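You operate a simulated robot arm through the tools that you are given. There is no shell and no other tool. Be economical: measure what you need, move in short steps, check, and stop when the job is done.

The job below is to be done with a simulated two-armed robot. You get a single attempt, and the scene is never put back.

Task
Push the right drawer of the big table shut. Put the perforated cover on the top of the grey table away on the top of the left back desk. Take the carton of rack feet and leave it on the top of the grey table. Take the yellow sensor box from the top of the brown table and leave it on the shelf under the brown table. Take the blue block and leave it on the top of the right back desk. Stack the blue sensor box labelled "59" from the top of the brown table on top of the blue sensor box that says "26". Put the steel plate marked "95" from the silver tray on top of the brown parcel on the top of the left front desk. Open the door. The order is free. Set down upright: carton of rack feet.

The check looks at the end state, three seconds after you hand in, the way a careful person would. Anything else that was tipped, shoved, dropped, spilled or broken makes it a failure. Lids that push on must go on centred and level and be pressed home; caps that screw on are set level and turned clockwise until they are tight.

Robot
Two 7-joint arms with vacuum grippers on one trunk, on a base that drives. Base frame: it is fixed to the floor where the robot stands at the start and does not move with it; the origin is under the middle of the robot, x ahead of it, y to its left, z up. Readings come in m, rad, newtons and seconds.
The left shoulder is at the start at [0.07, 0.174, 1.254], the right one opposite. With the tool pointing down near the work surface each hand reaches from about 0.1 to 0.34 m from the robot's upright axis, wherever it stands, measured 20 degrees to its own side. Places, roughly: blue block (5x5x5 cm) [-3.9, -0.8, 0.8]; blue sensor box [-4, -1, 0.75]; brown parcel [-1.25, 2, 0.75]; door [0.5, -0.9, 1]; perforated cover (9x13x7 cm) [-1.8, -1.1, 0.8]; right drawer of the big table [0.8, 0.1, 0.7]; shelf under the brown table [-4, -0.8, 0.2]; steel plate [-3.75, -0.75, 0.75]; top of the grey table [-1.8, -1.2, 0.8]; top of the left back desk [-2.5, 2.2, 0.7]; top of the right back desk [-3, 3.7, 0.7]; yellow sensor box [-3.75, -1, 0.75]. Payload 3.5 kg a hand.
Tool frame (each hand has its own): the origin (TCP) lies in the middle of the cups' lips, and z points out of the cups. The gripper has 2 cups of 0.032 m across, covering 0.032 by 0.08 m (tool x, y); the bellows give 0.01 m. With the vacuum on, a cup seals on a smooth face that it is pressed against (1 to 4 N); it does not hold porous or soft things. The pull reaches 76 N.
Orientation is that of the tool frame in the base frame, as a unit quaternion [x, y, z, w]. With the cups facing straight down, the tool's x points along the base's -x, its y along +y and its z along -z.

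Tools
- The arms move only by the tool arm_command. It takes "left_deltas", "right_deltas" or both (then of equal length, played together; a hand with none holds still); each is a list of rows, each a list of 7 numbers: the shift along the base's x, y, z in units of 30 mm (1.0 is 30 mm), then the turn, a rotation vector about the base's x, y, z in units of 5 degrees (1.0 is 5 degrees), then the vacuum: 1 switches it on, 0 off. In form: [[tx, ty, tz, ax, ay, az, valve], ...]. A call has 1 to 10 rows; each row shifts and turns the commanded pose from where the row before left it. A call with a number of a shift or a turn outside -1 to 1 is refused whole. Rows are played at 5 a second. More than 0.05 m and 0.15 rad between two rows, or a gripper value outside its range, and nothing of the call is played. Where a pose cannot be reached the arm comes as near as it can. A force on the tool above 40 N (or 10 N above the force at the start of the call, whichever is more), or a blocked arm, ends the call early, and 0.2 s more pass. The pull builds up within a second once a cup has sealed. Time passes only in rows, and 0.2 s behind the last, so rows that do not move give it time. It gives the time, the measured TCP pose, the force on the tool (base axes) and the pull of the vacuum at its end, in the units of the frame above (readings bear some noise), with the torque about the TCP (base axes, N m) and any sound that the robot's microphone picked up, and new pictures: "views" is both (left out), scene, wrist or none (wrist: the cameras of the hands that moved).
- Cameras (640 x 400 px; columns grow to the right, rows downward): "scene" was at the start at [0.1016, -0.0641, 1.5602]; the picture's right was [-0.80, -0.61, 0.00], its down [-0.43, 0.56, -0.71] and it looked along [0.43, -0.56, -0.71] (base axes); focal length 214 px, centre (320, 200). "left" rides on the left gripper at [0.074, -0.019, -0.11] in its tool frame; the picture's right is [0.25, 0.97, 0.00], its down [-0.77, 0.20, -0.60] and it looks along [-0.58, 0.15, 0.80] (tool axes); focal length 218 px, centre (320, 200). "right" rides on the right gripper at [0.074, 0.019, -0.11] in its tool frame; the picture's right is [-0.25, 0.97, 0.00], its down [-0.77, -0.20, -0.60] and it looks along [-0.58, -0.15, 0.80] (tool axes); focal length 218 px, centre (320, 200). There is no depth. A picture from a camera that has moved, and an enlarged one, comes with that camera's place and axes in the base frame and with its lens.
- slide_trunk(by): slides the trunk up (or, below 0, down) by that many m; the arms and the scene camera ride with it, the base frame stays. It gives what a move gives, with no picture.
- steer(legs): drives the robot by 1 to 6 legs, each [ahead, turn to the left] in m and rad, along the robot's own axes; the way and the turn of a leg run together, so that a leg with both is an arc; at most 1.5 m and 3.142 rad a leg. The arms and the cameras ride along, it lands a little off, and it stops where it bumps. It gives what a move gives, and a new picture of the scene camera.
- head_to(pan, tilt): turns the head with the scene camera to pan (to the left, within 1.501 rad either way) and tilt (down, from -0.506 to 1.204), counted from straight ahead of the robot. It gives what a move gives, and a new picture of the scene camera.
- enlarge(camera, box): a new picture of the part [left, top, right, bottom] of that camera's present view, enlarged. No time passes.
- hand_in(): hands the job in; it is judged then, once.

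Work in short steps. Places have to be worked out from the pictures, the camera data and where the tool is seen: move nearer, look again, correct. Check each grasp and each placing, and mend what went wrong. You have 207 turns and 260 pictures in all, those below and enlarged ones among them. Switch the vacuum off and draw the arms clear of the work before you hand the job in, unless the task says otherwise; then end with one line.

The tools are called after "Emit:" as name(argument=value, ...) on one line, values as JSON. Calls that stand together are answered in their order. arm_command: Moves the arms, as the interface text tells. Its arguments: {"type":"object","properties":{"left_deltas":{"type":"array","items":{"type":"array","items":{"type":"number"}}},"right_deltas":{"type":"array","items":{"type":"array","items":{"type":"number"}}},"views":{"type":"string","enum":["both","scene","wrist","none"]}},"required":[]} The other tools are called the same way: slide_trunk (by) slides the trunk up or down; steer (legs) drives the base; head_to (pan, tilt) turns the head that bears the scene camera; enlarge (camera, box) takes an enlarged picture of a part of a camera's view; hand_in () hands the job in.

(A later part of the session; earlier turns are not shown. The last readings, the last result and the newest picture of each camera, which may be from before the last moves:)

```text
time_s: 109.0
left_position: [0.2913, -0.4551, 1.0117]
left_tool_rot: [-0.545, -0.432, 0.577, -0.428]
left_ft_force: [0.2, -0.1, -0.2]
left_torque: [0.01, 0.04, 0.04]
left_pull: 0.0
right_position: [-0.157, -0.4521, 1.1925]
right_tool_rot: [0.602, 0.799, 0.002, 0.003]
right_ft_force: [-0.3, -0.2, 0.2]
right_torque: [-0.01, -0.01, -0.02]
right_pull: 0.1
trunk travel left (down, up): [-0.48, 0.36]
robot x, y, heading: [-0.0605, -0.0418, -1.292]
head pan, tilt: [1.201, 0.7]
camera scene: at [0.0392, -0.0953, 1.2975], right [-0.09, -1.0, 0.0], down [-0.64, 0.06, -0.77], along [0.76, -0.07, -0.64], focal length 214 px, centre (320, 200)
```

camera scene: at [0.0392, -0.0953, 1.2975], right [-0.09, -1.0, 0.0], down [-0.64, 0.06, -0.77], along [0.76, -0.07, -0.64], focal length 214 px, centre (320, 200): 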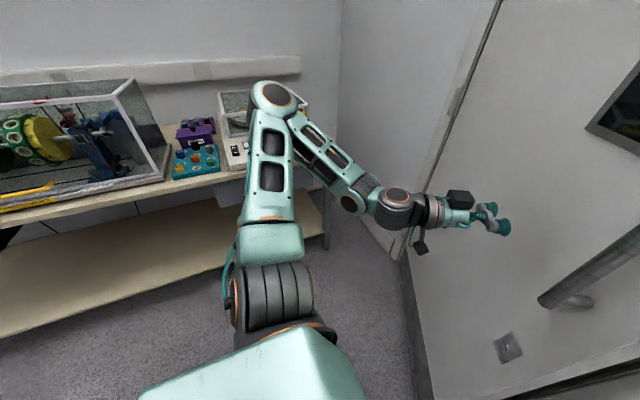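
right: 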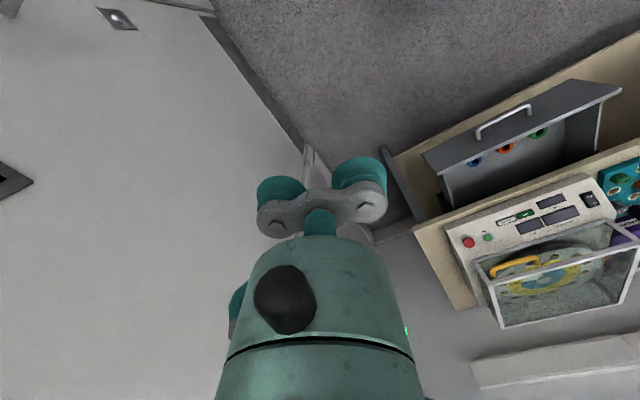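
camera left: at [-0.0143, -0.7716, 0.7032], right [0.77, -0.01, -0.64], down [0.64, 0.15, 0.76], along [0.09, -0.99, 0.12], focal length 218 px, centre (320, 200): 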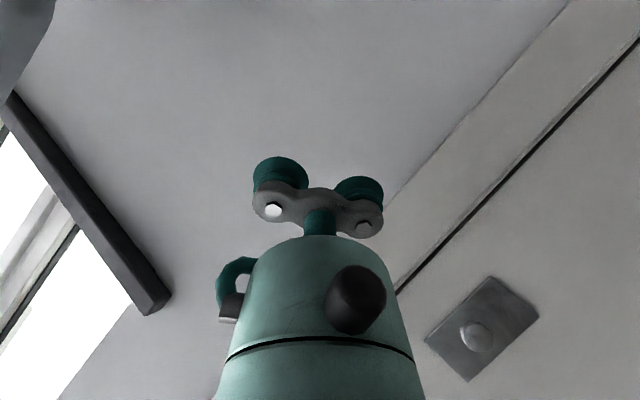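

Backing works now. I back farther clear of the door, then fold the left tool down and turn the right tool forward for pushing.

Emit:
steer(legs=[[-0.33, 0]])

Emit:
arm_command(left_deltas=[[-0.055, 0.19, 0, 0, 0, 1, 0], [-0.055, 0.19, 0, 0, 0, 1, 0], [-0.055, 0.19, 0, 0, 0, 1, 0], [-0.055, 0.19, 0, 0, 0, 1, 0], [-0.055, 0.19, 0, 0, 0, 1, 0], [-0.055, 0.19, 0, 0, 0, 1, 0], [-0.055, 0.19, 0, 0.96, 0.275, 0, 0], [-0.055, 0.19, 0, 0.96, 0.275, 0, 0], [-0.055, 0.19, 0, 0.96, 0.275, 0, 0], [-0.055, 0.19, 0, 0.96, 0.275, 0, 0]], right_deltas=[[-0.016, -0.45, 0, -0.96, -0.275, 0, 0], [-0.016, -0.45, 0, -0.96, -0.275, 0, 0], [-0.016, -0.45, 0, -0.96, -0.275, 0, 0], [-0.016, -0.45, 0, -0.96, -0.275, 0, 0], [-0.016, -0.45, 0, -0.96, -0.275, 0, 0], [-0.016, -0.45, 0, -0.96, -0.275, 0, 0], [-0.016, -0.45, 0, -0.96, -0.275, 0, 0], [-0.016, -0.45, 0, -0.96, -0.275, 0, 0], [-0.016, -0.45, 0, -0.96, -0.275, 0, 0], [-0.016, -0.45, 0, -0.96, -0.275, 0, 0]], views="none")

Emit:
arm_command(left_deltas=[[-0.055, 0.19, 0, 0.96, 0.275, 0, 0], [-0.055, 0.19, 0, 0.96, 0.275, 0, 0], [-0.055, 0.19, 0, 0.96, 0.275, 0, 0], [-0.055, 0.19, 0, 0.96, 0.275, 0, 0], [-0.055, 0.19, 0, 0.96, 0.275, 0, 0], [-0.055, 0.19, 0, 0.96, 0.275, 0, 0], [-0.055, 0.19, 0, 0.96, 0.275, 0, 0], [-0.055, 0.19, 0, 0.96, 0.275, 0, 0], [-0.055, 0.19, 0, 0.96, 0.275, 0, 0], [0, 0, 0, 0.96, 0.275, 0, 0]], right_deltas=[[-0.016, -0.45, 0, -0.96, -0.275, 0, 0], [-0.016, -0.45, 0, -0.96, -0.275, 0, 0], [-0.016, -0.45, 0, -0.96, -0.275, 0, 0], [-0.016, -0.45, 0, -0.96, -0.275, 0, 0], [-0.016, -0.45, 0, -0.96, -0.275, 0, 0], [-0.016, -0.45, 0, -0.96, -0.275, 0, 0], [-0.016, -0.45, 0, -0.96, -0.275, 0, 0], [-0.016, -0.45, 0, -0.96, -0.275, 0, 0], [0, 0, 0, 0, 0, 0, 0], [0, 0, 0, 0, 0, 0, 0]], views="none")

Emit:
head_to(pan=0, tilt=0.4)

```text
time_s: 111.1
left_position: [0.2016, -0.1405, 1.01]
left_tool_rot: [-0.546, -0.432, 0.577, -0.427]
left_ft_force: [0.0, 0.0, -0.2]
left_torque: [0.01, -0.01, 0.0]
left_pull: 0.1
right_position: [-0.2468, -0.1372, 1.1918]
right_tool_rot: [0.601, 0.799, 0.002, 0.002]
right_ft_force: [0.5, -1.2, 0.1]
right_torque: [-0.01, 0.0, -0.03]
right_pull: 0.0
trunk travel left (down, up): [-0.48, 0.36]
robot x, y, heading: [-0.1519, 0.2743, -1.292]
head pan, tilt: [1.201, 0.7]
camera scene: at [-0.0511, 0.2198, 1.2975], right [-0.09, -1.0, 0.0], down [-0.64, 0.06, -0.77], along [0.76, -0.07, -0.64], focal length 214 px, centre (320, 200)
```

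scene: 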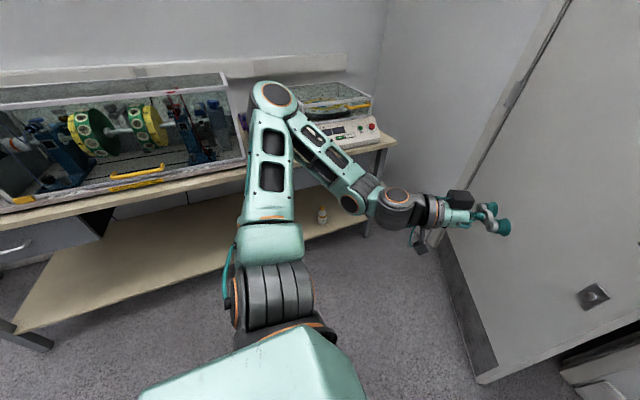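

```text
time_s: 113.3
left_position: [0.2013, -0.1568, 1.0118]
left_tool_rot: [0.501, 0.637, -0.396, 0.433]
left_ft_force: [0.3, 0.6, 0.1]
left_torque: [0.02, -0.02, 0.0]
left_pull: 0.0
left hand out of reach, approached as far as the arm can: row 1, 2, 3, 4, 5, 6, 7
right_position: [-0.2001, -0.2659, 1.3694]
right_tool_rot: [0.554, 0.744, -0.221, 0.302]
right_ft_force: [-0.2, 0.5, 0.0]
right_torque: [0.01, 0.01, -0.03]
right_pull: 0.1
right hand out of reach, approached as far as the arm can: row 1, 2, 3, 4, 5, 6, 7, 8, 9, 10
trunk travel left (down, up): [-0.48, 0.36]
robot x, y, heading: [-0.1507, 0.2744, -1.284]
head pan, tilt: [1.201, 0.7]
```

```text
time_s: 115.5
left_position: [0.1856, -0.1058, 1.0096]
left_tool_rot: [0.584, 0.788, -0.158, 0.113]
left_ft_force: [-0.5, -0.6, 0.3]
left_torque: [0.02, 0.01, -0.02]
left_pull: 0.1
right_position: [-0.2326, -0.3999, 1.3784]
right_tool_rot: [0.459, 0.589, -0.387, 0.541]
right_ft_force: [0.3, -0.5, -0.3]
right_torque: [0.0, 0.0, 0.01]
right_pull: 0.1
right hand out of reach, approached as far as the arm can: row 4, 5, 6
trunk travel left (down, up): [-0.48, 0.36]
robot x, y, heading: [-0.1509, 0.2701, -1.293]
head pan, tilt: [1.201, 0.7]
```

```text
time_s: 116.9
left_position: [0.1854, -0.1067, 1.011]
left_tool_rot: [0.585, 0.787, -0.159, 0.115]
left_ft_force: [0.1, 0.7, 0.2]
left_torque: [-0.01, 0.04, 0.02]
left_pull: 0.1
right_position: [-0.2299, -0.3964, 1.3805]
right_tool_rot: [0.456, 0.589, -0.387, 0.544]
right_ft_force: [0.1, 0.3, 0.3]
right_torque: [-0.03, 0.01, -0.03]
right_pull: 0.0
trunk travel left (down, up): [-0.48, 0.36]
robot x, y, heading: [-0.1514, 0.2731, -1.293]
head pan, tilt: [0.0, 0.4]
camera scene: at [-0.1098, 0.1377, 1.3243], right [-0.96, -0.28, 0.0], down [-0.11, 0.37, -0.92], along [0.25, -0.89, -0.39], focal length 214 px, centre (320, 200)
```

scene: 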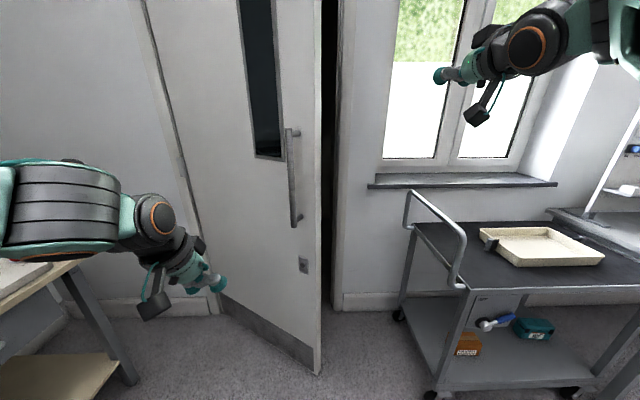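

The door holds at about 30°. The lower shelf of the trolley also shows a small brown carton with a label. I drive around to the free-edge side so the right hand can come into the gap from the frame side.

Emit:
steer(legs=[[0, -0.9], [0.485, 0], [0, 1.16]])

Emit:
head_to(pan=0.1, tilt=0.5)

```text
time_s: 117.8
left_position: [0.1741, -0.1208, 1.0087]
left_tool_rot: [0.597, 0.778, -0.164, 0.11]
left_ft_force: [0.3, -0.5, -0.2]
left_torque: [0.07, 0.02, -0.02]
left_pull: 0.0
right_position: [-0.2551, -0.3959, 1.3809]
right_tool_rot: [0.468, 0.579, -0.395, 0.538]
right_ft_force: [0.9, 0.3, 0.3]
right_torque: [-0.01, -0.01, 0.01]
right_pull: 0.0
trunk travel left (down, up): [-0.48, 0.36]
robot x, y, heading: [-0.1536, 0.2733, -1.323]
head pan, tilt: [0.0, 0.4]
stopped in leg 1: the robot was blocked; the commanded pose is now the measured one
camera scene: at [-0.1133, 0.1356, 1.3241], right [-0.97, -0.24, 0.0], down [-0.1, 0.38, -0.92], along [0.23, -0.89, -0.39], focal length 214 px, centre (320, 200)
```

scene: 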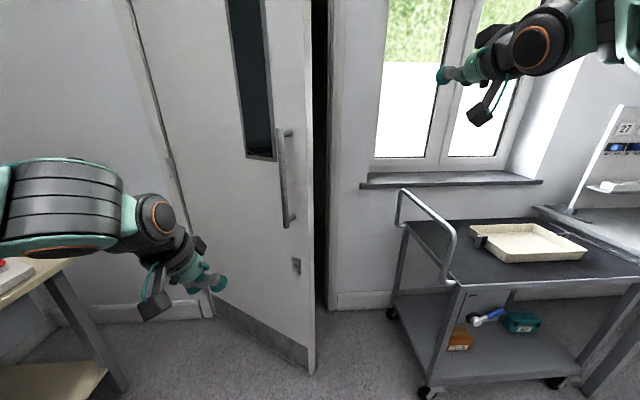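

```text
time_s: 118.5
left_position: [0.1737, -0.1189, 1.0097]
left_tool_rot: [0.598, 0.777, -0.162, 0.109]
left_ft_force: [-0.5, -0.1, 0.2]
left_torque: [-0.03, 0.03, -0.01]
left_pull: 0.1
right_position: [-0.2571, -0.3939, 1.3811]
right_tool_rot: [0.467, 0.579, -0.395, 0.539]
right_ft_force: [-0.6, -0.5, -0.3]
right_torque: [-0.01, 0.0, 0.0]
right_pull: 0.1
trunk travel left (down, up): [-0.48, 0.36]
robot x, y, heading: [-0.1532, 0.2754, -1.319]
head pan, tilt: [0.099, 0.499]
camera scene: at [-0.1065, 0.1412, 1.3152], right [-0.94, -0.34, 0.0], down [-0.16, 0.45, -0.88], along [0.3, -0.83, -0.48], focal length 214 px, centre (320, 200)
```

scene: 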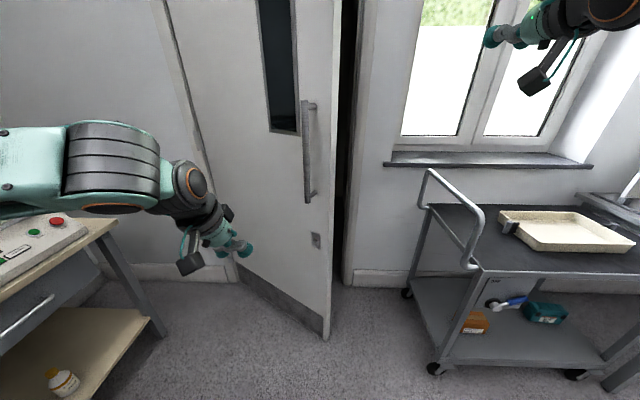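

Blocked again at the very start, as before, and then the retry worked. I retry the same path.

Emit:
steer(legs=[[0, -0.87]])

```text
time_s: 119.4
left_position: [0.1595, -0.1315, 1.009]
left_tool_rot: [0.612, 0.767, -0.164, 0.104]
left_ft_force: [-0.1, -0.3, 0.0]
left_torque: [0.0, -0.01, 0.03]
left_pull: 0.0
right_position: [-0.2834, -0.39, 1.3816]
right_tool_rot: [0.479, 0.569, -0.404, 0.532]
right_ft_force: [-0.3, 0.0, 0.2]
right_torque: [0.01, 0.02, -0.01]
right_pull: 0.0
trunk travel left (down, up): [-0.48, 0.36]
robot x, y, heading: [-0.1553, 0.2763, -1.354]
head pan, tilt: [0.099, 0.499]
stopped in leg 1: the robot was blocked; the commanded pose is now the measured one
camera scene: at [-0.1111, 0.1389, 1.3151], right [-0.95, -0.31, 0.0], down [-0.15, 0.46, -0.88], along [0.27, -0.84, -0.48], focal length 214 px, centre (320, 200)
```

scene: 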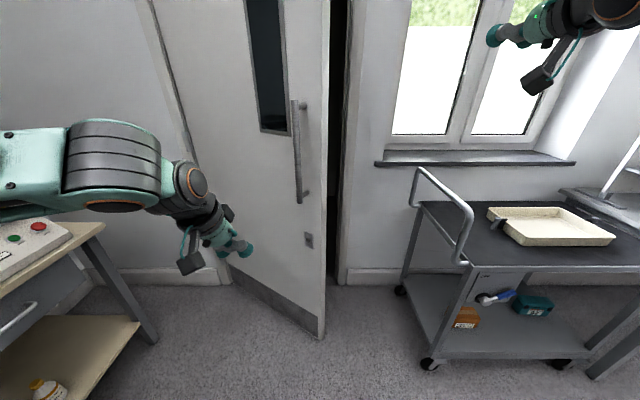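

Something really is blocking the right turn. I look at both sides to find the contact.

Emit:
head_to(pan=1.4, tilt=0.5)

Emit:
head_to(pan=-1.3, tilt=0.5)

```text
time_s: 120.8
left_position: [0.1586, -0.1297, 1.0081]
left_tool_rot: [0.611, 0.767, -0.165, 0.104]
left_ft_force: [-0.9, 0.5, 0.0]
left_torque: [-0.01, -0.01, 0.01]
left_pull: 0.1
right_position: [-0.2826, -0.3895, 1.3821]
right_tool_rot: [0.478, 0.569, -0.405, 0.532]
right_ft_force: [0.3, -0.4, 0.5]
right_torque: [-0.02, -0.01, -0.02]
right_pull: 0.0
trunk travel left (down, up): [-0.48, 0.36]
robot x, y, heading: [-0.1486, 0.2754, -1.358]
head pan, tilt: [1.4, 0.499]
camera scene: at [-0.0479, 0.2301, 1.3152], right [0.04, -1.0, 0.0], down [-0.48, -0.02, -0.88], along [0.88, 0.04, -0.48], focal length 214 px, centre (320, 200)
```

scene: 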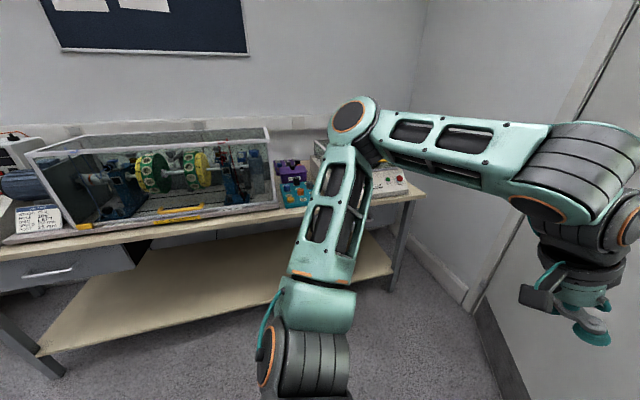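

```text
time_s: 123.2
left_position: [0.1587, -0.1302, 1.0095]
left_tool_rot: [0.611, 0.767, -0.166, 0.105]
left_ft_force: [0.4, -0.6, -0.1]
left_torque: [0.01, 0.02, -0.01]
left_pull: 0.0
right_position: [-0.2819, -0.3883, 1.3817]
right_tool_rot: [0.478, 0.569, -0.405, 0.532]
right_ft_force: [-0.4, 0.2, -0.2]
right_torque: [0.0, -0.01, 0.01]
right_pull: 0.2
trunk travel left (down, up): [-0.48, 0.36]
robot x, y, heading: [-0.1511, 0.2747, -1.354]
head pan, tilt: [-1.3, 0.499]
camera scene: at [-0.2194, 0.1842, 1.3152], right [-0.46, 0.89, 0.0], down [0.42, 0.22, -0.88], along [-0.78, -0.41, -0.48], focal length 214 px, centre (320, 200)
```

scene: 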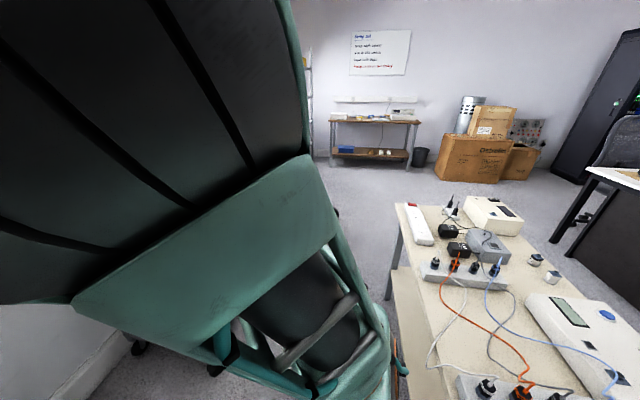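

The socket table stands close behind on my right, with its edge at L≈0.43, and the base corner hits it when turning. I move forward a bit first, then turn right and drive to the pushing spot.

Emit:
steer(legs=[[0.15, 0], [0, -1.13]])

```text
time_s: 127.5
left_position: [-0.3606, -0.3214, 1.0081]
left_tool_rot: [0.929, 0.314, -0.196, -0.001]
left_ft_force: [0.5, -0.4, 0.3]
left_torque: [-0.01, 0.01, 0.02]
left_pull: 0.0
right_position: [-0.7801, -0.0266, 1.3811]
right_tool_rot: [0.711, 0.219, -0.629, 0.227]
right_ft_force: [-0.1, 0.1, -0.5]
right_torque: [0.01, -0.01, 0.01]
right_pull: 0.2
trunk travel left (down, up): [-0.48, 0.36]
robot x, y, heading: [-0.1202, 0.1333, -2.503]
head pan, tilt: [-1.3, 0.499]
camera scene: at [-0.2301, 0.1555, 1.3152], right [0.61, 0.79, 0.0], down [0.38, -0.29, -0.88], along [-0.69, 0.54, -0.48], focal length 214 px, centre (320, 200)
```

scene: 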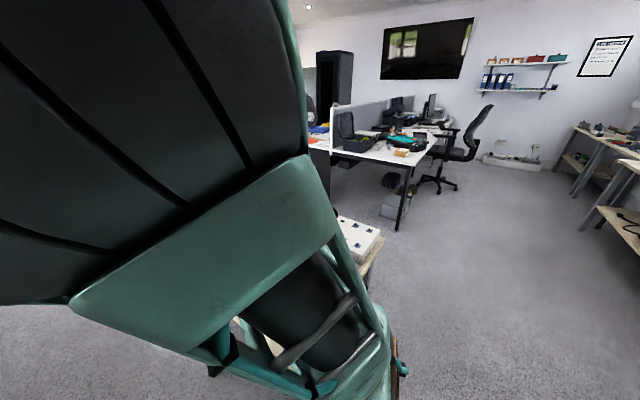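

Emit:
steer(legs=[[0.4, 0], [0, 1.5]])

Emit:
head_to(pan=0.2, tilt=0.5)

```text
time_s: 133.7
left_position: [-0.0092, -0.3819, 1.0096]
left_tool_rot: [0.465, 0.863, -0.145, 0.133]
left_ft_force: [-0.4, -0.1, 0.3]
left_torque: [0.0, 0.01, 0.01]
left_pull: 0.1
right_position: [-0.332, -0.7811, 1.3801]
right_tool_rot: [0.369, 0.646, -0.304, 0.595]
right_ft_force: [-0.4, -0.1, -0.6]
right_torque: [-0.02, 0.0, 0.01]
right_pull: 0.1
trunk travel left (down, up): [-0.48, 0.36]
robot x, y, heading: [-0.4404, -0.1096, -0.999]
head pan, tilt: [-1.3, 0.499]
camera scene: at [-0.474, -0.2212, 1.3152], right [-0.75, 0.67, 0.0], down [0.32, 0.36, -0.88], along [-0.58, -0.66, -0.48], focal length 214 px, centre (320, 200)
```

scene: 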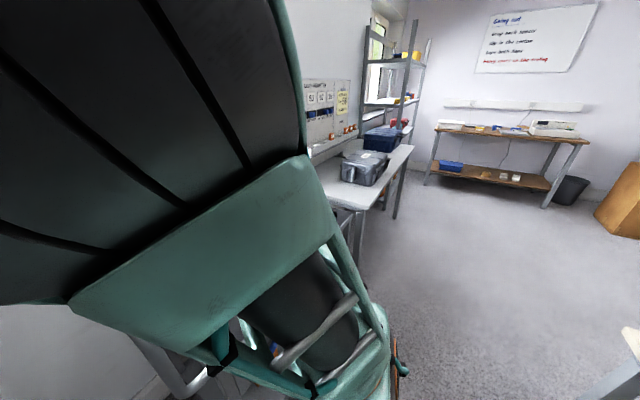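

```text
time_s: 135.3
left_position: [-0.0084, -0.3814, 1.0088]
left_tool_rot: [0.464, 0.864, -0.144, 0.133]
left_ft_force: [0.7, -0.2, -0.4]
left_torque: [0.01, -0.05, 0.01]
left_pull: 0.1
right_position: [-0.3318, -0.7802, 1.3811]
right_tool_rot: [0.37, 0.646, -0.303, 0.595]
right_ft_force: [-0.2, 0.0, -0.8]
right_torque: [0.0, 0.02, -0.04]
right_pull: 0.1
trunk travel left (down, up): [-0.48, 0.36]
robot x, y, heading: [-0.4471, -0.1112, -0.999]
head pan, tilt: [0.201, 0.499]
camera scene: at [-0.3502, -0.2184, 1.3152], right [-0.72, -0.7, 0.0], down [-0.33, 0.34, -0.88], along [0.61, -0.63, -0.48], focal length 214 px, centre (320, 200)
```

scene: 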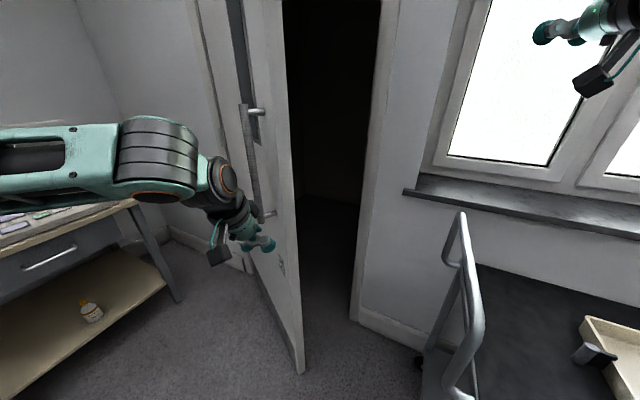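

The gap is clear, and the door tip is at about F -0.055, L -0.55. I turn left so the right hand swings into the gap, then lower it below the window band.

Emit:
steer(legs=[[0, 0.46]])

Emit:
slide_trunk(by=-0.28)

Emit:
head_to(pan=-0.1, tilt=0.4)

```text
time_s: 137.0
left_position: [0.0649, -0.1594, 1.0084]
left_tool_rot: [0.254, 0.947, -0.11, 0.161]
left_ft_force: [-0.7, -0.6, 0.5]
left_torque: [0.0, -0.02, 0.02]
left_pull: 0.0
right_position: [-0.0452, -0.6612, 1.3808]
right_tool_rot: [0.212, 0.714, -0.159, 0.648]
right_ft_force: [-0.8, 0.6, 0.9]
right_torque: [-0.02, 0.03, -0.01]
right_pull: 0.1
trunk travel left (down, up): [-0.48, 0.36]
robot x, y, heading: [-0.4417, -0.113, -0.537]
head pan, tilt: [0.201, 0.499]
camera scene: at [-0.3119, -0.1664, 1.3152], right [-0.33, -0.94, 0.0], down [-0.45, 0.16, -0.88], along [0.83, -0.29, -0.48], focal length 214 px, centre (320, 200)
```

scene: 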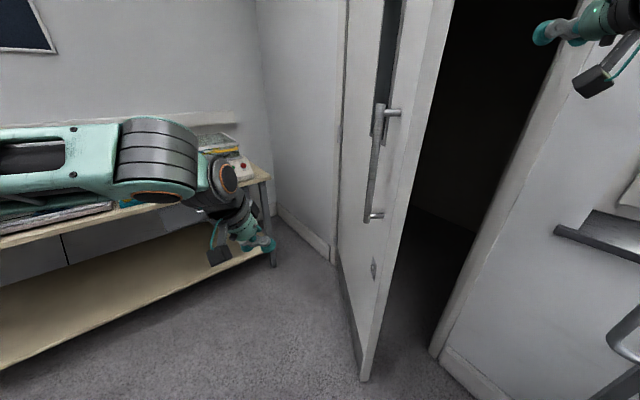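

```text
time_s: 139.8
left_position: [0.0654, -0.1603, 0.7284]
left_tool_rot: [0.254, 0.947, -0.111, 0.162]
left_ft_force: [-1.1, 0.2, 0.7]
left_torque: [0.01, 0.04, 0.02]
left_pull: 0.1
right_position: [-0.0454, -0.6612, 1.1014]
right_tool_rot: [0.212, 0.714, -0.158, 0.648]
right_ft_force: [0.8, 0.1, 0.4]
right_torque: [0.02, -0.01, 0.02]
right_pull: 0.1
trunk travel left (down, up): [-0.2, 0.64]
robot x, y, heading: [-0.4429, -0.1117, -0.535]
head pan, tilt: [0.201, 0.499]
```

```text
time_s: 140.6
left_position: [0.0653, -0.1602, 0.7287]
left_tool_rot: [0.253, 0.948, -0.109, 0.162]
left_ft_force: [-0.5, -0.7, 0.1]
left_torque: [0.02, -0.01, 0.05]
left_pull: 0.0
right_position: [-0.0451, -0.6615, 1.1013]
right_tool_rot: [0.211, 0.714, -0.158, 0.649]
right_ft_force: [-0.5, 0.4, -0.1]
right_torque: [0.02, 0.0, 0.0]
right_pull: 0.1
trunk travel left (down, up): [-0.2, 0.64]
robot x, y, heading: [-0.4438, -0.112, -0.54]
head pan, tilt: [-0.099, 0.4]
camera scene: at [-0.3232, -0.1916, 1.0443], right [-0.59, -0.81, 0.0], down [-0.31, 0.23, -0.92], along [0.74, -0.55, -0.39], focal length 214 px, centre (320, 200)
```

scene: 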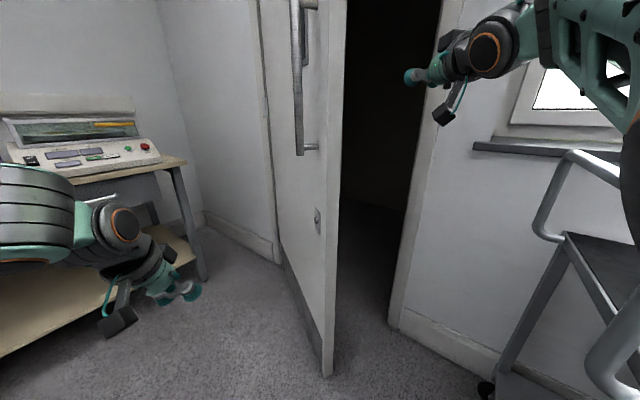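

The hand is at the mouth of the gap. I drive forward 0.17 m to bring it behind the door leaf, then turn left to push the door.

Emit:
steer(legs=[[0.17, 0]])

Emit:
steer(legs=[[0, 0.3]])

```text
time_s: 142.1
left_position: [0.2125, -0.2469, 0.7281]
left_tool_rot: [0.254, 0.947, -0.11, 0.161]
left_ft_force: [-0.8, -1.3, 0.9]
left_torque: [0.01, 0.0, 0.0]
left_pull: 0.0
right_position: [0.1036, -0.7477, 1.0998]
right_tool_rot: [0.212, 0.714, -0.159, 0.649]
right_ft_force: [0.8, 0.0, -0.3]
right_torque: [0.02, -0.04, 0.0]
right_pull: 0.0
trunk travel left (down, up): [-0.2, 0.64]
robot x, y, heading: [-0.2987, -0.1976, -0.535]
head pan, tilt: [-0.099, 0.4]
camera scene: at [-0.1759, -0.2792, 1.0442], right [-0.59, -0.8, 0.0], down [-0.31, 0.23, -0.92], along [0.74, -0.55, -0.39], focal length 214 px, centre (320, 200)
```

scene: 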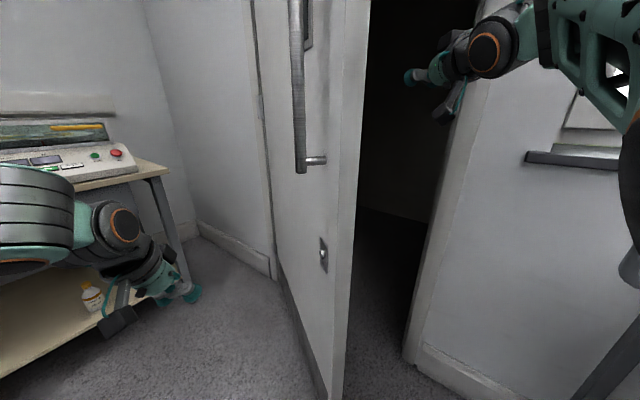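

```text
time_s: 143.5
left_position: [0.202, -0.095, 0.7294]
left_tool_rot: [0.11, 0.974, -0.086, 0.176]
left_ft_force: [0.6, 0.9, 0.3]
left_torque: [-0.03, 0.0, -0.02]
left_pull: 0.1
right_position: [0.2465, -0.6061, 1.1008]
right_tool_rot: [0.103, 0.737, -0.061, 0.665]
right_ft_force: [-0.1, 0.6, 0.6]
right_torque: [-0.01, 0.03, -0.03]
right_pull: 0.1
trunk travel left (down, up): [-0.2, 0.64]
robot x, y, heading: [-0.2983, -0.1958, -0.237]
head pan, tilt: [-0.099, 0.4]
camera scene: at [-0.1579, -0.2401, 1.0443], right [-0.33, -0.94, 0.0], down [-0.37, 0.13, -0.92], along [0.87, -0.3, -0.39], focal length 214 px, centre (320, 200)
```

scene: 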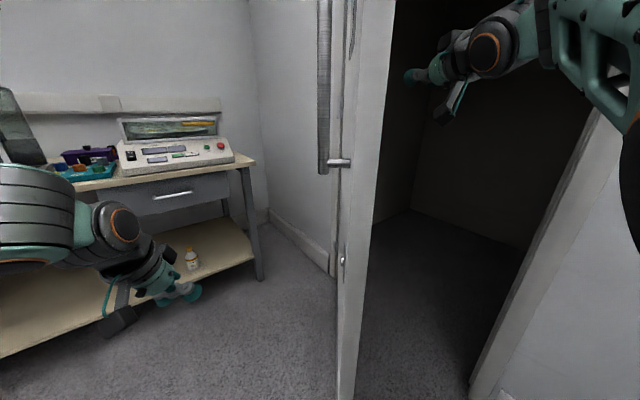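

The hand is now behind the leaf. I keep turning left to push the door.

Emit:
steer(legs=[[0, 0.3]])

Emit:
steer(legs=[[0.1, 0.15]])

```text
time_s: 144.8
left_position: [0.1509, 0.0472, 0.728]
left_tool_rot: [-0.037, 0.98, -0.057, 0.187]
left_ft_force: [0.2, 0.0, -0.7]
left_torque: [-0.01, 0.0, 0.04]
left_pull: 0.0
right_position: [0.3408, -0.4288, 1.1021]
right_tool_rot: [-0.008, 0.744, 0.04, 0.667]
right_ft_force: [0.1, 0.9, 0.3]
right_torque: [0.01, 0.01, 0.0]
right_pull: 0.0
trunk travel left (down, up): [-0.2, 0.64]
robot x, y, heading: [-0.2981, -0.2046, 0.062]
head pan, tilt: [-0.099, 0.4]
camera scene: at [-0.1517, -0.1982, 1.0443], right [-0.04, -1.0, 0.0], down [-0.39, 0.01, -0.92], along [0.92, -0.03, -0.39], focal length 214 px, centre (320, 200)
```

scene: 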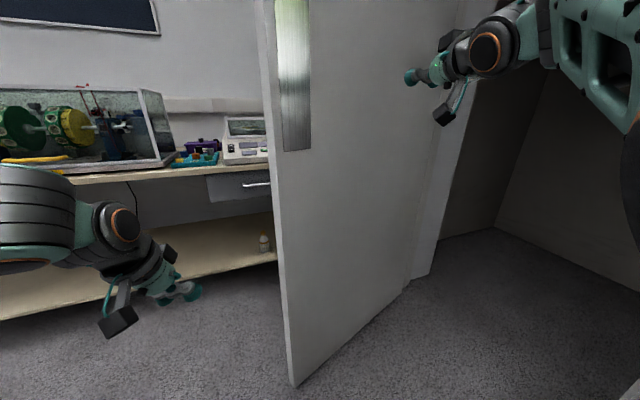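

```text
time_s: 146.0
left_position: [0.2082, 0.1255, 0.7266]
left_tool_rot: [-0.11, 0.975, -0.044, 0.19]
left_ft_force: [0.0, -0.3, 0.1]
left_torque: [-0.05, 0.02, -0.01]
left_pull: 0.0
right_position: [0.468, -0.3172, 1.1009]
right_tool_rot: [-0.064, 0.742, 0.09, 0.661]
right_ft_force: [0.3, 0.0, 0.3]
right_torque: [-0.04, 0.0, -0.02]
right_pull: 0.1
trunk travel left (down, up): [-0.2, 0.64]
robot x, y, heading: [-0.198, -0.1864, 0.209]
head pan, tilt: [-0.099, 0.4]
camera scene: at [-0.0539, -0.1629, 1.0441], right [0.11, -0.99, 0.0], down [-0.39, -0.05, -0.92], along [0.91, 0.1, -0.39], focal length 214 px, centre (320, 200)
```

scene: 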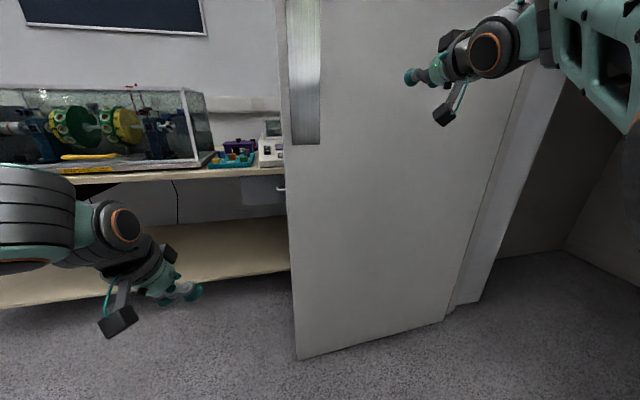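

The door is at about 60°. I push on straight ahead.

Emit:
steer(legs=[[0.2, 0.05]])

```text
time_s: 147.6
left_position: [0.3872, 0.192, 0.7282]
left_tool_rot: [-0.133, 0.972, -0.04, 0.192]
left_ft_force: [-0.4, -0.2, -0.3]
left_torque: [0.02, 0.01, 0.05]
left_pull: 0.0
right_position: [0.669, -0.2373, 1.1012]
right_tool_rot: [-0.081, 0.74, 0.105, 0.66]
right_ft_force: [-0.6, 0.5, 0.0]
right_torque: [0.02, 0.02, -0.02]
right_pull: 0.0
trunk travel left (down, up): [-0.2, 0.64]
robot x, y, heading: [-0.0045, -0.1396, 0.265]
head pan, tilt: [-0.099, 0.4]
camera scene: at [0.1402, -0.109, 1.0442], right [0.16, -0.99, 0.0], down [-0.38, -0.06, -0.92], along [0.91, 0.15, -0.39], focal length 214 px, centre (320, 200)
```

scene: 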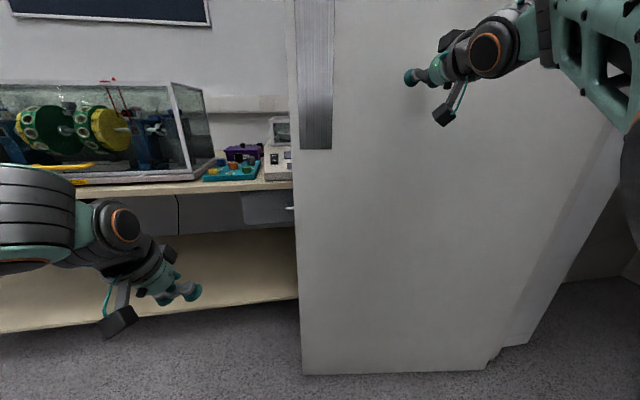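

The door is about 80° open, which is good. I back the hand away straight and then look at the trolley's lower shelf.

Emit:
steer(legs=[[-0.45, 0]])

Emit:
slide_trunk(by=0.2)

Emit:
head_to(pan=-1.45, tilt=0.6)

```text
time_s: 150.3
left_position: [-0.0513, 0.0743, 0.7286]
left_tool_rot: [-0.135, 0.971, -0.038, 0.192]
left_ft_force: [0.4, -0.5, 0.0]
left_torque: [0.02, 0.0, -0.01]
left_pull: 0.1
right_position: [0.2293, -0.3549, 1.1018]
right_tool_rot: [-0.082, 0.74, 0.106, 0.659]
right_ft_force: [0.4, -0.1, 0.5]
right_torque: [0.01, -0.02, 0.01]
right_pull: 0.0
trunk travel left (down, up): [-0.2, 0.64]
robot x, y, heading: [-0.4418, -0.262, 0.265]
head pan, tilt: [-0.099, 0.4]
camera scene: at [-0.2997, -0.2274, 1.0444], right [0.16, -0.99, 0.0], down [-0.38, -0.06, -0.92], along [0.91, 0.15, -0.39], focal length 214 px, centre (320, 200)
```

scene: 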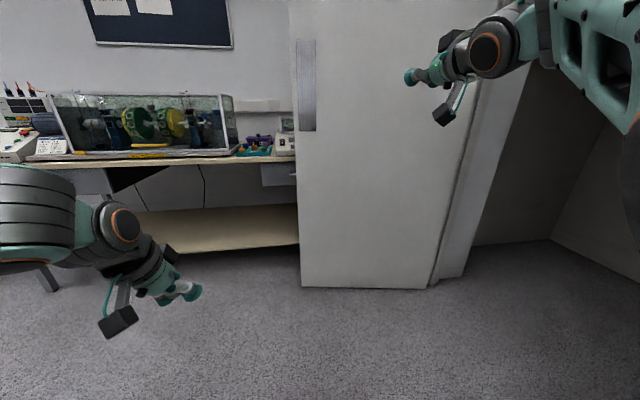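

```text
time_s: 152.5
left_position: [-0.0525, 0.0734, 0.9281]
left_tool_rot: [-0.134, 0.971, -0.039, 0.192]
left_ft_force: [0.0, -0.2, 0.0]
left_torque: [0.03, 0.0, -0.01]
left_pull: 0.1
right_position: [0.2294, -0.355, 1.2995]
right_tool_rot: [-0.082, 0.74, 0.106, 0.659]
right_ft_force: [-0.4, -0.3, 0.2]
right_torque: [-0.01, -0.01, 0.03]
right_pull: 0.0
trunk travel left (down, up): [-0.4, 0.44]
robot x, y, heading: [-0.4402, -0.2569, 0.265]
head pan, tilt: [-0.099, 0.4]
```

```text
time_s: 154.0
left_position: [-0.0527, 0.0733, 0.9284]
left_tool_rot: [-0.133, 0.971, -0.039, 0.192]
left_ft_force: [0.3, 0.1, 0.4]
left_torque: [-0.01, -0.01, 0.0]
left_pull: 0.1
right_position: [0.2298, -0.3542, 1.3015]
right_tool_rot: [-0.081, 0.74, 0.106, 0.659]
right_ft_force: [0.2, 0.3, 0.7]
right_torque: [0.02, 0.0, 0.0]
right_pull: 0.0
trunk travel left (down, up): [-0.4, 0.44]
robot x, y, heading: [-0.4413, -0.2585, 0.259]
head pan, tilt: [-1.45, 0.6]
camera scene: at [-0.3575, -0.3244, 1.2261], right [-0.93, -0.38, 0.0], down [-0.21, 0.52, -0.83], along [0.31, -0.76, -0.56], focal length 214 px, centre (320, 200)
```

scene: 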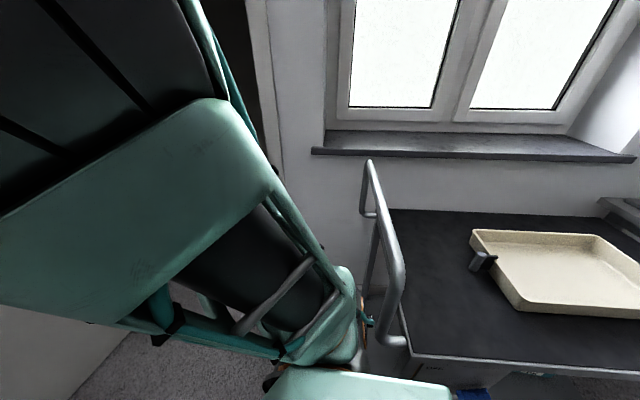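

The door stays open. I bring both arms to the tool-down carrying pose before travelling.

Emit:
arm_command(left_deltas=[[0, 0, 0.5, -0.257, 0.966, 0, 0], [0, 0, 0.5, -0.257, 0.966, 0, 0], [0, 0, 0.5, -0.257, 0.966, 0, 0], [0, 0, 0.5, -0.257, 0.966, 0, 0], [0, 0, 0.5, -0.12, 0.46, 0, 0], [0, 0, 0, 0, 0, 0, 0], [0, 0, 0, 0, 0, 0, 0], [0, 0, 0, 0, 0, 0, 0], [0, 0, 0, 0, 0, 0, 0]], right_deltas=[[-0.5, -0.13, 0, -0.257, 0.966, 0, 0], [-0.5, -0.13, 0, -0.257, 0.966, 0, 0], [-0.5, -0.13, 0, -0.257, 0.966, 0, 0], [-0.5, -0.13, 0, -0.257, 0.966, 0, 0], [-0.5, -0.13, 0, -0.257, 0.966, 0, 0], [-0.5, -0.13, 0, -0.257, 0.966, 0, 0], [-0.5, -0.13, 0, -0.257, 0.966, 0, 0], [-0.5, -0.13, 0, -0.257, 0.966, 0, 0], [-0.5, -0.13, 0, -0.257, 0.966, 0, 0]], views="none")

Emit:
arm_command(right_deltas=[[-0.5, -0.13, 0, -0.257, 0.966, 0, 0], [-0.5, -0.13, 0, -0.257, 0.966, 0, 0], [-0.5, -0.13, 0, -0.257, 0.966, 0, 0], [-0.5, -0.13, 0, -0.257, 0.966, 0, 0], [-0.5, -0.13, 0, -0.257, 0.966, 0, 0], [-0.5, -0.13, 0, -0.257, 0.966, 0, 0], [-0.5, -0.13, 0, -0.257, 0.966, 0, 0], [-0.5, -0.13, 0, -0.257, 0.966, 0, 0], [0, 0, 0, -0.257, 0.966, 0, 0]], views="none")

Emit:
steer(legs=[[0.25, 0.5]])

```text
time_s: 156.0
left_position: [-0.0521, 0.0734, 1.0025]
left_tool_rot: [-0.148, 0.987, -0.061, -0.001]
left_ft_force: [0.7, -0.6, -0.4]
left_torque: [0.01, 0.02, -0.03]
left_pull: 0.0
right_position: [0.0949, -0.3894, 1.3025]
right_tool_rot: [-0.101, 0.937, 0.057, 0.328]
right_ft_force: [0.3, 0.3, 0.1]
right_torque: [-0.02, 0.03, -0.01]
right_pull: 0.1
trunk travel left (down, up): [-0.4, 0.44]
robot x, y, heading: [-0.4409, -0.2584, 0.265]
head pan, tilt: [-1.45, 0.6]
```

```text
time_s: 157.2
left_position: [-0.0536, 0.0755, 1.003]
left_tool_rot: [-0.148, 0.987, -0.06, 0.0]
left_ft_force: [-0.3, 0.4, 0.1]
left_torque: [-0.05, -0.02, 0.02]
left_pull: 0.0
right_position: [0.0623, -0.3935, 1.3005]
right_tool_rot: [-0.078, 0.988, 0.03, 0.13]
right_ft_force: [4.8, 45.0, -11.5]
right_torque: [-4.69, -0.86, -5.18]
right_pull: 0.1
right hand out of reach, approached as far as the arm can: row 3, 4, 5, 6
trunk travel left (down, up): [-0.4, 0.44]
robot x, y, heading: [-0.4385, -0.2595, 0.268]
head pan, tilt: [-1.45, 0.6]
stopped in row 6 (right hand): the force on the tool passed its limit at 293 N (the readings are from after the stop); the commanded pose is now the measured one
```

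```text
time_s: 158.0
left_position: [-0.0489, 0.0816, 1.0029]
left_tool_rot: [-0.154, 0.986, -0.061, 0.0]
left_ft_force: [0.9, -0.5, -0.6]
left_torque: [-0.03, 0.01, 0.02]
left_pull: 0.1
right_position: [0.0731, -0.384, 1.3014]
right_tool_rot: [-0.083, 0.987, 0.031, 0.132]
right_ft_force: [-0.1, 15.8, -2.6]
right_torque: [-1.64, -0.3, -1.81]
right_pull: 0.1
trunk travel left (down, up): [-0.4, 0.44]
robot x, y, heading: [-0.4369, -0.2525, 0.279]
head pan, tilt: [-1.45, 0.6]
stopped in leg 1: the force on the tool passed its limit at 60 N (the readings are from after the stop); the commanded pose is now the measured one
camera scene: at [-0.3489, -0.3207, 1.2261], right [-0.92, -0.39, 0.0], down [-0.22, 0.52, -0.83], along [0.32, -0.76, -0.56], focal length 214 px, centre (320, 200)
```

scene: 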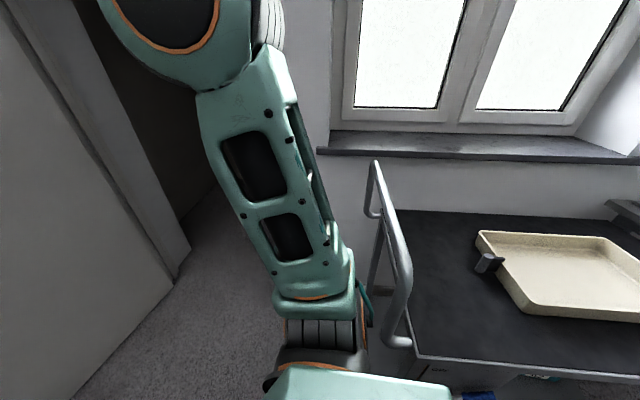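

The right hand pressed against something during folding. I look through its camera.

Emit:
enlarge(camera="right", box=[0, 0, 640, 400])

Emit:
head_to(pan=-0.5, tilt=0.1)

```text
1.00 times, centred on (320, 200) of right (not enlarged: the box is as wide or as high as the picture)
camera zoom: at [-0.0288, -0.3853, 1.3882], right [0.07, 0.99, 0.11], down [0.61, -0.13, 0.78], along [0.79, 0.01, -0.62], focal length 218 px, centre (320, 200)
```

zoom: 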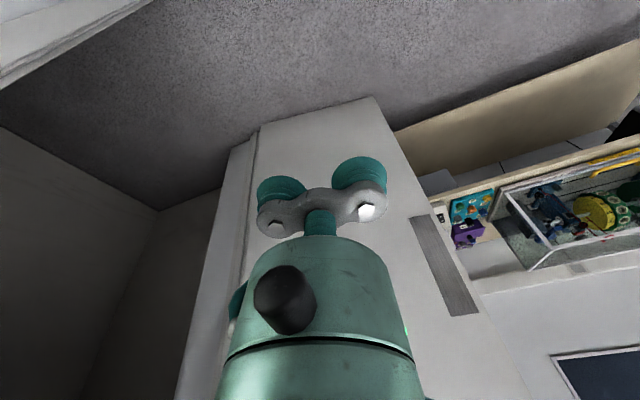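

```text
time_s: 159.2
left_position: [-0.0486, 0.0801, 1.0052]
left_tool_rot: [-0.155, 0.986, -0.061, 0.001]
left_ft_force: [0.1, -0.5, 0.1]
left_torque: [-0.02, 0.0, -0.01]
left_pull: 0.0
right_position: [0.0712, -0.3854, 1.301]
right_tool_rot: [-0.084, 0.987, 0.033, 0.133]
right_ft_force: [-0.3, 24.9, -4.4]
right_torque: [-2.58, -0.6, -2.88]
right_pull: 0.0
trunk travel left (down, up): [-0.4, 0.44]
robot x, y, heading: [-0.4343, -0.2587, 0.281]
head pan, tilt: [-0.499, 0.099]
camera scene: at [-0.2946, -0.2606, 1.2722], right [-0.22, -0.98, 0.0], down [-0.1, 0.02, -0.99], along [0.97, -0.22, -0.1], focal length 214 px, centre (320, 200)
```

scene: 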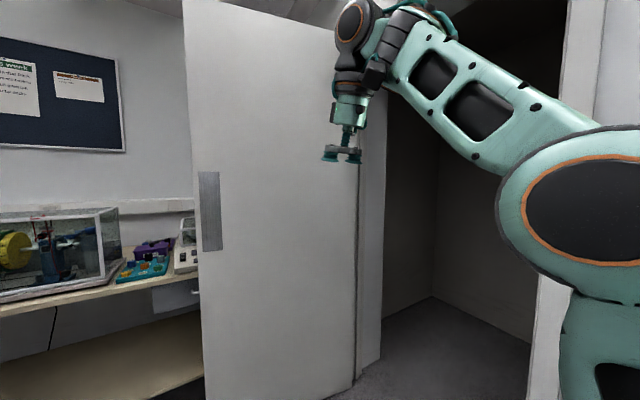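

The hand's camera box is touching its own forearm. I move the hand forward and left, then finish levelling it.

Emit:
arm_command(right_deltas=[[0.5, 0.7, 0, 0, 0, 0, 0], [0.5, 0.8, 0, 0, 0, 0, 0], [0.3, 0.8, 0, -0.257, 0.966, 0, 0], [0, 0.8, 0, -0.257, 0.966, 0, 0], [0, 0, 0, -0.257, 0.966, 0, 0]], views="scene")

```text
time_s: 159.5
left_position: [-0.049, 0.0803, 1.0035]
left_tool_rot: [-0.154, 0.986, -0.061, 0.0]
left_ft_force: [0.2, -0.3, 0.2]
left_torque: [0.02, 0.02, 0.01]
left_pull: 0.0
right_position: [0.0722, -0.3831, 1.3012]
right_tool_rot: [-0.081, 0.987, 0.034, 0.135]
right_ft_force: [2.2, 17.0, -3.5]
right_torque: [-1.74, -0.21, -1.95]
right_pull: 0.0
trunk travel left (down, up): [-0.4, 0.44]
robot x, y, heading: [-0.435, -0.2527, 0.281]
head pan, tilt: [-0.499, 0.099]
stopped in row 1 (right hand): the force on the tool passed its limit at 65 N (the readings are from after the stop); the commanded pose is now the measured one
camera scene: at [-0.2942, -0.26, 1.2722], right [-0.22, -0.98, 0.0], down [-0.1, 0.02, -0.99], along [0.97, -0.22, -0.1], focal length 214 px, centre (320, 200)
```

scene: 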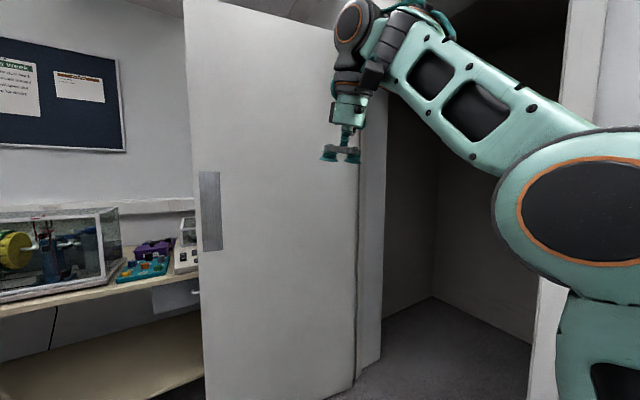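

Emit:
arm_command(right_deltas=[[0.2, 0.05, 0, 0.2, -0.7, 0, 0], [0.3, 0.08, 0, 0.2, -0.7, 0, 0], [0.5, 0.13, 0, 0.2, -0.7, 0, 0], [0.5, 0.13, 0, 0, 0, 0, 0], [0.5, 0.13, 0, 0, 0, 0, 0]], views="scene")

```text
time_s: 160.7
left_position: [-0.0492, 0.0808, 1.0032]
left_tool_rot: [-0.154, 0.986, -0.061, 0.0]
left_ft_force: [-0.7, 0.8, 0.3]
left_torque: [-0.01, 0.03, 0.01]
left_pull: 0.0
right_position: [0.1346, -0.3658, 1.3009]
right_tool_rot: [-0.082, 0.969, 0.052, 0.226]
right_ft_force: [-0.3, -0.3, 0.0]
right_torque: [-0.01, 0.03, -0.01]
right_pull: 0.0
trunk travel left (down, up): [-0.4, 0.44]
robot x, y, heading: [-0.4367, -0.2535, 0.28]
head pan, tilt: [-0.499, 0.099]
camera scene: at [-0.2938, -0.2601, 1.2722], right [-0.22, -0.98, 0.0], down [-0.1, 0.02, -0.99], along [0.97, -0.22, -0.1], focal length 214 px, centre (320, 200)
```

scene: 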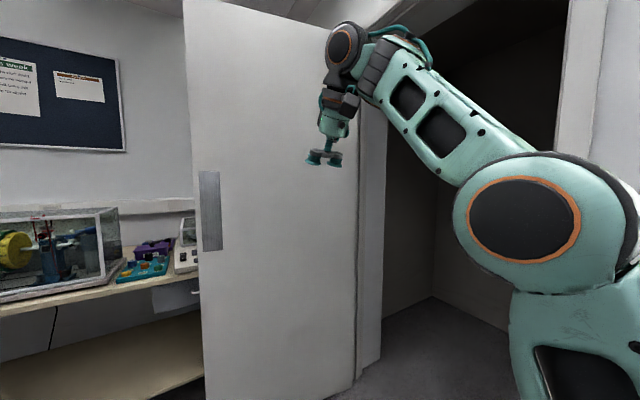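

Free again. The hand is simply too high relative to the shoulder, so I lower it and finish turning it down.

Emit:
arm_command(right_deltas=[[0, 0, -1, 0, 0, 0, 0], [0, 0, -1, 0, 0, 0, 0], [0, 0, -1, 0, 0, 0, 0], [0, 0, -1, -0.15, 0.5, 0, 0], [0, 0, -1, -0.25, 0.9, 0, 0], [0, 0, -1, -0.25, 0.9, 0, 0], [0, 0, -1, -0.25, 0.9, 0, 0], [0, 0, -1, -0.25, 0.9, 0, 0], [0, 0, 0, -0.25, 0.9, 0, 0]], views="scene")

```text
time_s: 162.7
left_position: [-0.0486, 0.0803, 1.0035]
left_tool_rot: [-0.154, 0.986, -0.061, 0.0]
left_ft_force: [0.4, 0.3, -0.5]
left_torque: [0.01, 0.02, 0.0]
left_pull: 0.0
right_position: [0.1326, -0.3679, 1.0616]
right_tool_rot: [-0.081, 0.997, 0.008, 0.005]
right_ft_force: [0.4, 0.0, -0.6]
right_torque: [0.01, -0.03, -0.02]
right_pull: 0.0
trunk travel left (down, up): [-0.4, 0.44]
robot x, y, heading: [-0.4377, -0.2573, 0.279]
head pan, tilt: [-0.499, 0.099]
camera scene: at [-0.2938, -0.2612, 1.2722], right [-0.22, -0.98, 0.0], down [-0.1, 0.02, -0.99], along [0.97, -0.22, -0.1], focal length 214 px, centre (320, 200)
```

scene: 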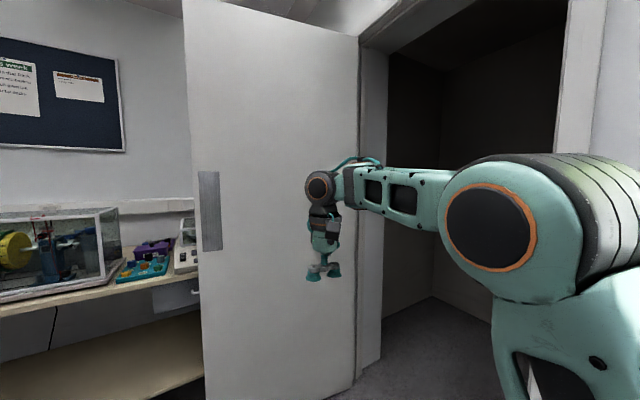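

Good pose. I raise the trunk, pull the hands in, and leave the door area, turning around toward the back of the room.

Emit:
arm_command(left_deltas=[[-0.96, -0.27, 0, 0, 0, 0, 0], [-0.96, -0.27, 0, 0, 0, 0, 0], [-0.96, -0.27, 0, 0, 0, 0, 0], [0, 0, 0, 0, 0, 0, 0], [0, 0, 0, 0, 0, 0, 0]], right_deltas=[[-0.96, -0.27, 0, 0, 0, 0.3, 0], [-0.96, -0.27, 0, 0, 0, 0.3, 0], [-0.96, -0.27, 0, 0, 0, 0.3, 0], [-0.96, -0.27, 0, 0, 0, 0.3, 0], [-0.96, -0.27, 0, 0, 0, 0.15, 0]], views="none")

Emit:
slide_trunk(by=0.25)

Emit:
steer(legs=[[0.25, 0.5], [0, 2.62]])

Emit:
head_to(pan=0.25, tilt=0.4)

```text
time_s: 163.9
left_position: [-0.1374, 0.0554, 1.004]
left_tool_rot: [-0.156, 0.986, -0.061, 0.0]
left_ft_force: [0.0, 0.5, -0.5]
left_torque: [0.01, -0.03, -0.02]
left_pull: 0.0
right_position: [0.0141, -0.419, 1.0339]
right_tool_rot: [-0.141, 0.99, 0.018, 0.008]
right_ft_force: [0.4, 0.2, 0.0]
right_torque: [0.02, -0.04, 0.03]
right_pull: 0.0
right hand out of reach, approached as far as the arm can: row 3, 4, 5
trunk travel left (down, up): [-0.4, 0.44]
robot x, y, heading: [-0.4349, -0.2586, 0.279]
head pan, tilt: [-0.499, 0.099]
```

```text
time_s: 166.4
left_position: [-0.1368, 0.0552, 1.2537]
left_tool_rot: [-0.155, 0.986, -0.061, 0.001]
left_ft_force: [0.0, -0.6, 0.1]
left_torque: [-0.02, 0.0, -0.02]
left_pull: 0.0
right_position: [0.0161, -0.4197, 1.2812]
right_tool_rot: [-0.137, 0.99, 0.016, 0.003]
right_ft_force: [-0.2, 0.5, -0.4]
right_torque: [-0.03, -0.02, -0.01]
right_pull: 0.0
trunk travel left (down, up): [-0.65, 0.19]
robot x, y, heading: [-0.4288, -0.2545, 0.274]
head pan, tilt: [-0.499, 0.099]
```

```text
time_s: 174.5
left_position: [-0.5245, -0.4368, 1.2534]
left_tool_rot: [0.987, 0.148, 0.001, -0.061]
left_ft_force: [0.7, -0.1, -0.2]
left_torque: [0.05, 0.0, -0.01]
left_pull: 0.0
right_position: [-0.6716, 0.0398, 1.28]
right_tool_rot: [0.991, 0.132, -0.004, 0.018]
right_ft_force: [-0.2, -0.3, -0.4]
right_torque: [-0.02, 0.0, 0.02]
right_pull: 0.0
trunk travel left (down, up): [-0.65, 0.19]
robot x, y, heading: [-0.2204, -0.1286, -2.885]
head pan, tilt: [-0.499, 0.099]
camera scene: at [-0.3583, -0.118, 1.5223], right [0.23, 0.97, 0.0], down [0.1, -0.02, -0.99], along [-0.97, 0.23, -0.1], focal length 214 px, centre (320, 200)
```

scene: 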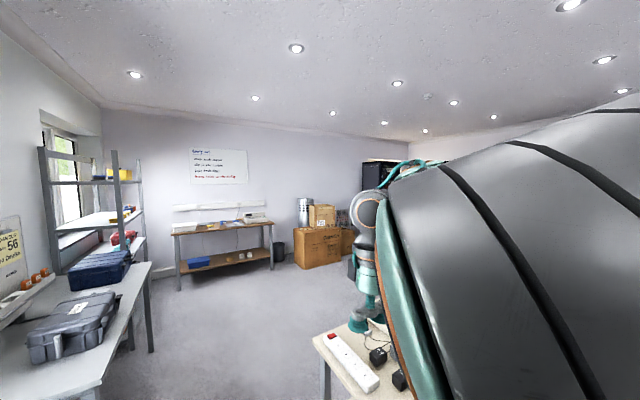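

```text
time_s: 175.6
left_position: [-0.5239, -0.4364, 1.2544]
left_tool_rot: [0.987, 0.148, 0.001, -0.061]
left_ft_force: [-0.3, 0.1, 0.2]
left_torque: [-0.03, 0.0, -0.01]
left_pull: 0.0
right_position: [-0.6719, 0.0408, 1.2785]
right_tool_rot: [0.991, 0.131, -0.003, 0.02]
right_ft_force: [-0.4, -0.5, 0.9]
right_torque: [-0.01, -0.01, -0.02]
right_pull: 0.1
trunk travel left (down, up): [-0.65, 0.19]
robot x, y, heading: [-0.2217, -0.1235, -2.882]
head pan, tilt: [0.25, 0.4]
camera scene: at [-0.3495, -0.1849, 1.4944], right [-0.49, 0.87, 0.0], down [0.34, 0.19, -0.92], along [-0.8, -0.45, -0.39], focal length 214 px, centre (320, 200)
```

scene: 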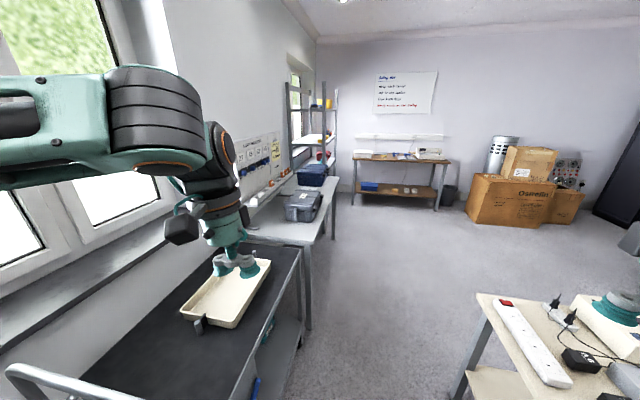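

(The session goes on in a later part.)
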